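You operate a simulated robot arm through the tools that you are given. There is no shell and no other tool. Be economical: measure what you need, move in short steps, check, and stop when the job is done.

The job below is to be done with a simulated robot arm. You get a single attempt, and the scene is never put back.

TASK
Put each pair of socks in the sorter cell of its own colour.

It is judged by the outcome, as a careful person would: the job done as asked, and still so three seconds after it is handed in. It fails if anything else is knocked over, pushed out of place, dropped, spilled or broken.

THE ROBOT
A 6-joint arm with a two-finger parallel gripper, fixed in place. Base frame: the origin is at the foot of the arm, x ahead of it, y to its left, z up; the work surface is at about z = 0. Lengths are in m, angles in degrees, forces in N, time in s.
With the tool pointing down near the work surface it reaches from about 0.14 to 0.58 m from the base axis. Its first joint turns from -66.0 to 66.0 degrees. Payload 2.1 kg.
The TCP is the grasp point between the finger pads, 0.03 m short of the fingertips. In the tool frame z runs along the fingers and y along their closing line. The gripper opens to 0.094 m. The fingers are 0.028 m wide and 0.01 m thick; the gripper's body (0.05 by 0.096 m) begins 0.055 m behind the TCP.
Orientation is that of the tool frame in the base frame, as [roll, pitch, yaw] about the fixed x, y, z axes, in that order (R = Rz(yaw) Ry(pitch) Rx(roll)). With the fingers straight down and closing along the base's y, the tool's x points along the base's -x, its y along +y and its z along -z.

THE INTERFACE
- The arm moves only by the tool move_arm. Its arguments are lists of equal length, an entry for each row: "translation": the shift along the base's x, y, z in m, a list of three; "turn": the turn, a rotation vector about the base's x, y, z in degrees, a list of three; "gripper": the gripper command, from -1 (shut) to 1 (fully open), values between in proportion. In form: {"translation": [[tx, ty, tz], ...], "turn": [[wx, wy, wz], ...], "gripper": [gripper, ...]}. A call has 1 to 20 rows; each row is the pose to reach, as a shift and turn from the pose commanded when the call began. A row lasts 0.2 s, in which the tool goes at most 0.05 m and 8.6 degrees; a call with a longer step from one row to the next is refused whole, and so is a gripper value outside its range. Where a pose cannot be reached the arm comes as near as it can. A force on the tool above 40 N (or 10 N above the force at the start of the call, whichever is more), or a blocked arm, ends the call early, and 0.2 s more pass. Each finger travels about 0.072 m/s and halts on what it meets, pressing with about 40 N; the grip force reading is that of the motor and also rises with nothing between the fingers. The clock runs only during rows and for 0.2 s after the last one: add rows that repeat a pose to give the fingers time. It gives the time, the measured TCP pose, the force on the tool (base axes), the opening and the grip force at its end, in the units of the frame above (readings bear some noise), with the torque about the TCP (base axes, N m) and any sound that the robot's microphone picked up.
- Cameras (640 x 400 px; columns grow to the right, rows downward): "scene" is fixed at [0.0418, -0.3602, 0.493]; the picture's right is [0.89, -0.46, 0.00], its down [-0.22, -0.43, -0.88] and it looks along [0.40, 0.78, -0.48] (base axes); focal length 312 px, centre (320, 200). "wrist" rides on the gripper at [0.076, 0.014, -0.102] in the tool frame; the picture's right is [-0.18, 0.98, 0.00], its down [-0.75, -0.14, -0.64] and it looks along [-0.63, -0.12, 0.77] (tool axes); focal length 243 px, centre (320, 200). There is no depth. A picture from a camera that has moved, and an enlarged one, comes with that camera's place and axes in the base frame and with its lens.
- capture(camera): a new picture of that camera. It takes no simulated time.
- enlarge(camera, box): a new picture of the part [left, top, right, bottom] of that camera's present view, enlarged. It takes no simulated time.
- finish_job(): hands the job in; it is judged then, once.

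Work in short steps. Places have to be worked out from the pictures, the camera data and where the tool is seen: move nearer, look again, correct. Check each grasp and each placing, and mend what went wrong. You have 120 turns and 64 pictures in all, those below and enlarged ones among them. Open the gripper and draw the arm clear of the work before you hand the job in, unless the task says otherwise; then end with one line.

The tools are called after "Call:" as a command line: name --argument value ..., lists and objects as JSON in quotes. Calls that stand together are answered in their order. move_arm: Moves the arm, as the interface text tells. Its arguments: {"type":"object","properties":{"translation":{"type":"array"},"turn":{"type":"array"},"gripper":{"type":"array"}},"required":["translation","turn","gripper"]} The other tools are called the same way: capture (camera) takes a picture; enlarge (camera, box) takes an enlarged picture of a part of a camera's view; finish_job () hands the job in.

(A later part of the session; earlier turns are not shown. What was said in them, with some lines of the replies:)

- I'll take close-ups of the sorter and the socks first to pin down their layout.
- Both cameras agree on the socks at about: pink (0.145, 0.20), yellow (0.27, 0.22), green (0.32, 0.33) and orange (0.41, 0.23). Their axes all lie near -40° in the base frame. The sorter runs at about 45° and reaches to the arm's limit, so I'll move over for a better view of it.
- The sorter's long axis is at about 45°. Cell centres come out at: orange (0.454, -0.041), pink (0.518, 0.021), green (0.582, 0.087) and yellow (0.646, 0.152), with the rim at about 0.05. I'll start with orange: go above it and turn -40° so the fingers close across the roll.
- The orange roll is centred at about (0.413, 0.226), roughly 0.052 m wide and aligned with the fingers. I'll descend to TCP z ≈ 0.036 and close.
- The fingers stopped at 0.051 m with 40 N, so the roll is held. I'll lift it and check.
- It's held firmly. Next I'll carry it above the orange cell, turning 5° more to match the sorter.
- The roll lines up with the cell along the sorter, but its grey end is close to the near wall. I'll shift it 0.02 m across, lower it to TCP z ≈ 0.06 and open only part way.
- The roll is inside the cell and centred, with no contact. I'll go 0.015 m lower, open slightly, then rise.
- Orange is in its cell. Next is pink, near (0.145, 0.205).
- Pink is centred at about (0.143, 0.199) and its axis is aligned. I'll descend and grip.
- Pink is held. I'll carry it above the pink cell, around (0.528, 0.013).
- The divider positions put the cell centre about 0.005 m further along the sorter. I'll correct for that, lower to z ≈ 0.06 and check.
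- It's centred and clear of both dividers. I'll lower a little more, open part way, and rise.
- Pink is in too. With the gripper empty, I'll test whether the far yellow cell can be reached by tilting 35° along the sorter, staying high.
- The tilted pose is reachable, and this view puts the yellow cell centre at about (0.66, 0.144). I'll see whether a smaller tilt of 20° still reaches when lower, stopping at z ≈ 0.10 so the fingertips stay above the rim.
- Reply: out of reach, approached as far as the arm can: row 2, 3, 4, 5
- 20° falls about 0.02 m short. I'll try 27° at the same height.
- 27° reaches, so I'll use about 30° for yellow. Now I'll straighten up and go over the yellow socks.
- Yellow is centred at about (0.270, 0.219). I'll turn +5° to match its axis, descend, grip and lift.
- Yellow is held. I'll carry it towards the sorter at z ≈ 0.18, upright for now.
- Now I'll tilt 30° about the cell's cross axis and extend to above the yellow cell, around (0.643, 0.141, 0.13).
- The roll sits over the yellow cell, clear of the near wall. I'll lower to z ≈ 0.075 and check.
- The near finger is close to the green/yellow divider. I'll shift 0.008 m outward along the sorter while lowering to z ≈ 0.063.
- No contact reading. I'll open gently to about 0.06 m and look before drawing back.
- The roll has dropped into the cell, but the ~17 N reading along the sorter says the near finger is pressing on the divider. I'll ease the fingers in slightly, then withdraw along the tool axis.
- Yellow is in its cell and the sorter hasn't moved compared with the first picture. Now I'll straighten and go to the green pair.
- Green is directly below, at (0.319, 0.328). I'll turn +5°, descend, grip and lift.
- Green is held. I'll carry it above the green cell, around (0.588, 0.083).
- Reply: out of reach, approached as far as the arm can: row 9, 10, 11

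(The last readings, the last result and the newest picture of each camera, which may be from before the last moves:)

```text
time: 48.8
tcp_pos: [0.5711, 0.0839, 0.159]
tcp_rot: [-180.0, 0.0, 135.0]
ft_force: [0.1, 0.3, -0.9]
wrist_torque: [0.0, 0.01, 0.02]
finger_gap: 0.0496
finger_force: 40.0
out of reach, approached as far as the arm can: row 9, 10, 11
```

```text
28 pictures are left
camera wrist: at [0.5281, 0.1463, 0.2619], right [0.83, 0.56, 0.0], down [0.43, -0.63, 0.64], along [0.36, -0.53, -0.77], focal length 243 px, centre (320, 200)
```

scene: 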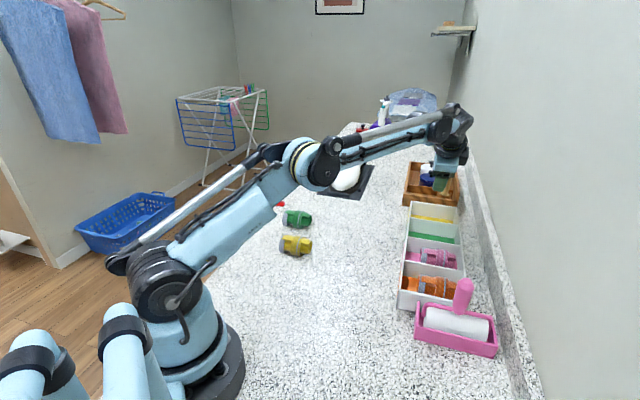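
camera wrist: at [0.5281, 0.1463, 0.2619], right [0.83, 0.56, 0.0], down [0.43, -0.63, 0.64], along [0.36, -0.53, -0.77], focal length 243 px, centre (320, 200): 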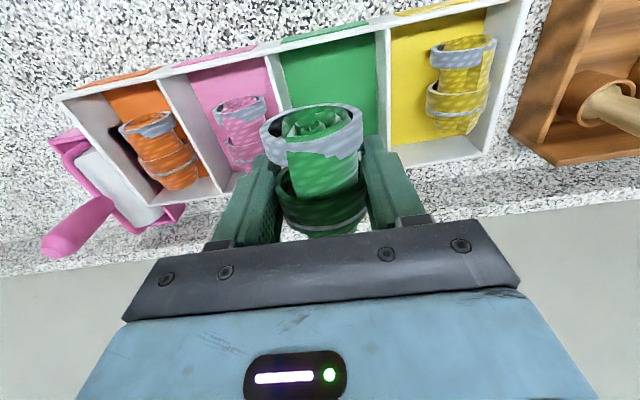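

Vertical reach ends about 0.017 m short. I'll add a 14° tilt along the sorter, extend to (0.586, 0.082) and lower to z ≈ 0.09.

Call:
move_arm --translation '[[0, 0, 0], [0.005, -0.001, 0], [0.015, -0.002, -0.02], [0.015, -0.002, -0.05], [0.015, -0.002, -0.069], [0.015, -0.002, -0.069], [0.015, -0.002, -0.069]]' --turn '[[5, -5, 0], [9.9, -9.9, 0], [9.9, -9.9, 0], [9.9, -9.9, 0], [9.9, -9.9, 0], [9.9, -9.9, 0], [9.9, -9.9, 0]]' --gripper '[-0.3, -0.3, -0.3, -0.3, -0.3, -0.3, -0.3]'

Call:
capture --camera "wrist"

```text
time: 50.4
tcp_pos: [0.5855, 0.0847, 0.0897]
tcp_rot: [166.2, 0.0, 134.9]
ft_force: [0.3, 0.0, -0.4]
wrist_torque: [-0.01, 0.0, -0.02]
finger_gap: 0.0495
finger_force: 40.4
```

```text
27 pictures are left
camera wrist: at [0.5246, 0.1293, 0.193], right [0.8, 0.54, 0.24], down [0.33, -0.74, 0.59], along [0.5, -0.4, -0.77], focal length 243 px, centre (320, 200)
```

wrist: 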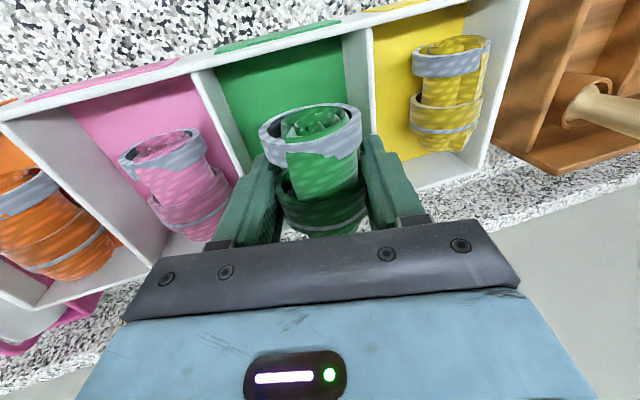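

The cell centre is at about 0.475 along the sorter and the tool is at 0.474. I'll shift back 0.003 to even out the finger clearances with the tilt, lower to z ≈ 0.053 and check the force.

Call:
move_arm --translation '[[-0.002, -0.002, -0.01], [-0.002, -0.002, -0.025], [-0.002, -0.002, -0.037], [-0.002, -0.002, -0.037]]' --turn '[[0, 0, 0], [0, 0, 0], [0, 0, 0], [0, 0, 0]]' --gripper '[-0.3, -0.3, -0.3, -0.3]'

Call:
capture --camera "wrist"

```text
time: 51.4
tcp_pos: [0.5859, 0.083, 0.0534]
tcp_rot: [165.9, 0.1, 135.0]
ft_force: [8.0, 6.5, 8.0]
wrist_torque: [-0.12, 0.3, -0.09]
finger_gap: 0.0493
finger_force: 39.9
```

```text
26 pictures are left
camera wrist: at [0.5227, 0.1278, 0.1566], right [0.8, 0.54, 0.24], down [0.33, -0.74, 0.59], along [0.5, -0.4, -0.77], focal length 243 px, centre (320, 200)
```

wrist: 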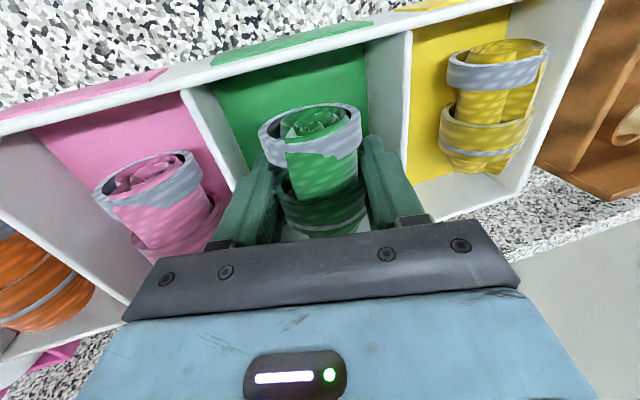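

Contact of about 13 N pushes the tool along +u and up, so the upper part of the near finger is touching the pink/green divider. I'll rise a little and shift 0.006 along +u.

Call:
move_arm --translation '[[0, 0, 0.01], [0.005, 0.005, 0.01], [0.005, 0.005, 0.01]]' --turn '[[0, 0, 0], [0, 0, 0], [0, 0, 0]]' --gripper '[-0.3, -0.3, -0.3]'

Call:
enlarge --camera "scene" --box '[380, 150, 520, 370]'

Call:
capture --camera "wrist"

```text
time: 52.2
tcp_pos: [0.5896, 0.0887, 0.063]
tcp_rot: [166.1, -0.1, 135.0]
ft_force: [0.3, -0.2, -0.3]
wrist_torque: [-0.01, 0.01, -0.02]
finger_gap: 0.0488
finger_force: 40.0
```

```text
1.82 times, centred on (450, 260) of scene
camera zoom: at [0.0418, -0.3602, 0.493], right [0.89, -0.46, 0.0], down [-0.22, -0.43, -0.88], along [0.4, 0.78, -0.48], focal length 567 px, centre (84, 91)
```

zoom: 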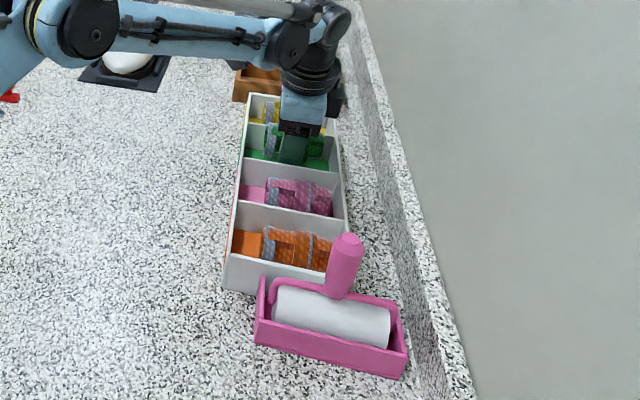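

```text
24 pictures are left
camera wrist: at [0.5279, 0.1326, 0.1657], right [0.8, 0.54, 0.24], down [0.33, -0.74, 0.59], along [0.5, -0.4, -0.77], focal length 243 px, centre (320, 200)
```

wrist: 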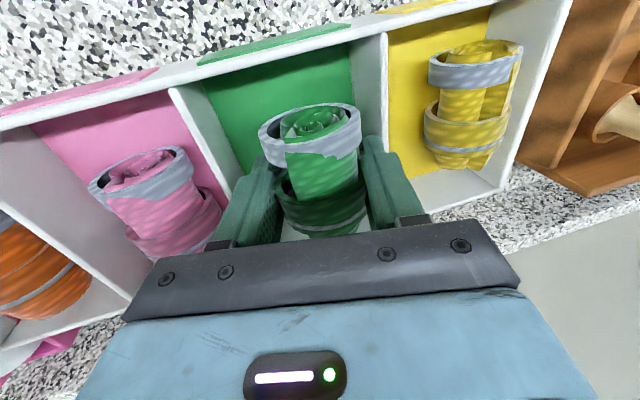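

It's free of contact now, with the roll inside the cell. I'll open only to about 0.055 m at this height and check the forces.

Call:
move_arm --translation '[[-0.001, -0.001, 0.002], [-0.001, -0.001, 0.002], [-0.001, -0.001, 0.002], [-0.001, -0.001, 0.002]]' --turn '[[0, 0, 0], [0, 0, 0], [0, 0, 0], [0, 0, 0]]' --gripper '[-0.3, 0.1, 0.17, 0.17]'

Call:
capture --camera "wrist"

```text
time: 53.2
tcp_pos: [0.589, 0.0878, 0.064]
tcp_rot: [166.1, 0.0, 135.0]
ft_force: [-1.7, -0.7, 0.7]
wrist_torque: [0.01, 0.04, 0.04]
finger_gap: 0.0544
finger_force: 0.0
```

```text
23 pictures are left
camera wrist: at [0.5266, 0.131, 0.1675], right [0.81, 0.54, 0.24], down [0.33, -0.74, 0.59], along [0.5, -0.4, -0.77], focal length 243 px, centre (320, 200)
```

wrist: 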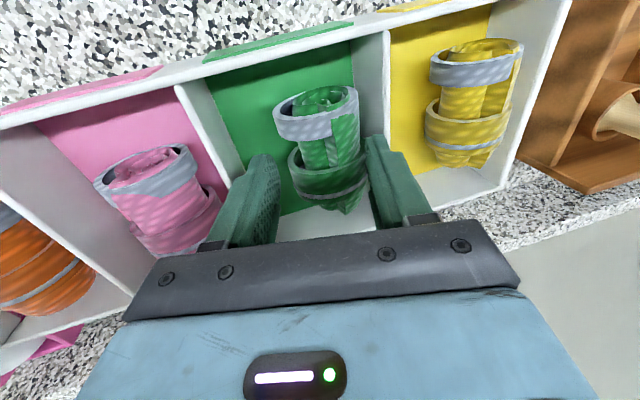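

Green has dropped into its cell with almost no contact force. I'll withdraw along the tool axis, then move up and away.

Call:
move_arm --translation '[[-0.002, -0.002, 0.012], [-0.007, -0.007, 0.04], [-0.015, -0.015, 0.08], [-0.03, -0.015, 0.12], [-0.06, 0, 0.14], [-0.1, 0.01, 0.15], [-0.14, 0.02, 0.16], [-0.18, 0.03, 0.17], [-0.22, 0.05, 0.18], [-0.22, 0.05, 0.18]]' --turn '[[0, 0, 0], [0, 0, 0], [0, 0, 0], [-3, 3, 0], [-6, 6, 0], [-9.9, 9.9, 0], [-9.9, 9.9, 0], [-9.9, 9.9, 0], [-9.9, 9.9, 0], [-9.9, 9.9, 0]]' --gripper '[0.17, 0.17, 0.17, 0.17, 0.5, 1, 1, 1, 1, 1]'

Call:
capture --camera "scene"

Call:
enlarge --camera "scene" --box '[380, 150, 520, 370]'

Call:
capture --camera "wrist"

```text
time: 55.4
tcp_pos: [0.3678, 0.1354, 0.2462]
tcp_rot: [-180.0, 0.0, 135.0]
ft_force: [0.6, 0.3, -0.7]
wrist_torque: [0.0, 0.03, 0.03]
finger_gap: 0.0937
finger_force: 0.0
```

```text
22 pictures are left
```

scene: 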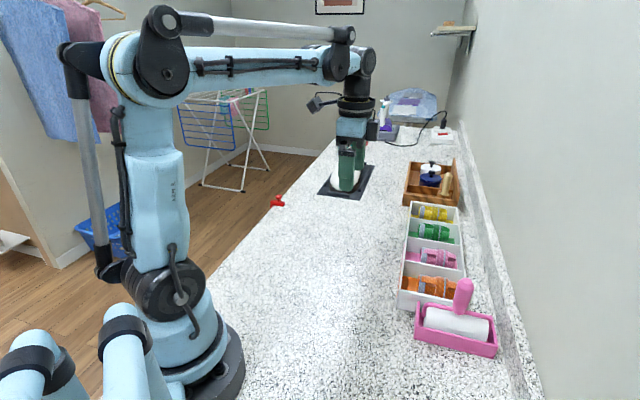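

```text
1.82 times, centred on (450, 260) of scene
camera zoom: at [0.0418, -0.3602, 0.493], right [0.89, -0.46, 0.0], down [-0.22, -0.43, -0.88], along [0.4, 0.78, -0.48], focal length 567 px, centre (84, 91)
```

zoom: 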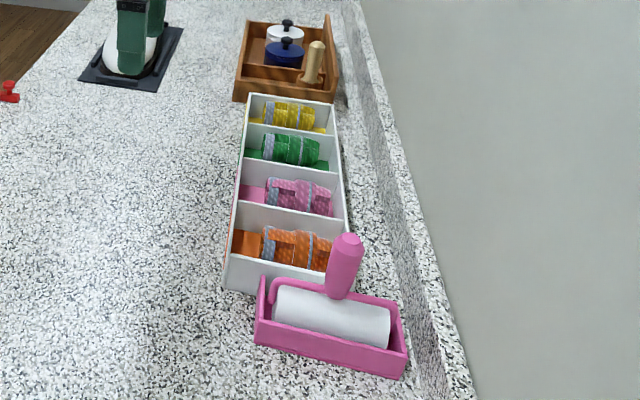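

```text
20 pictures are left
camera wrist: at [0.3249, 0.1981, 0.349], right [0.83, 0.56, 0.0], down [0.43, -0.63, 0.64], along [0.36, -0.53, -0.77], focal length 243 px, centre (320, 200)
```

wrist: 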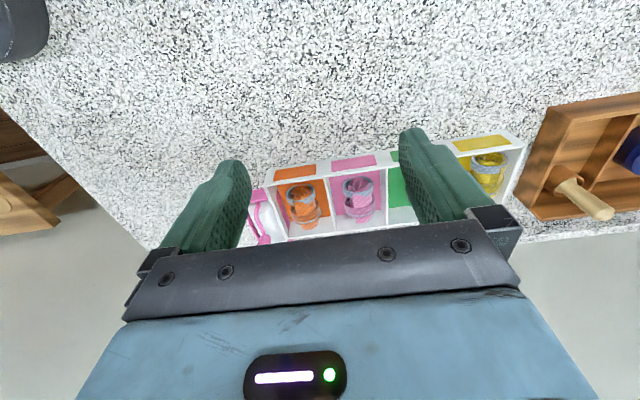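

All four pairs are in their own-colour cells and the sorter and its neighbours look unmoved. The gripper is open and clear, so I'm handing the job in.

Call:
finish_job

```text
The job is handed in.
```

All four pairs of socks are in the sorter cells of their own colour; two light finger touches on the sorter dividers didn't visibly move it, and the objects around it look undisturbed.
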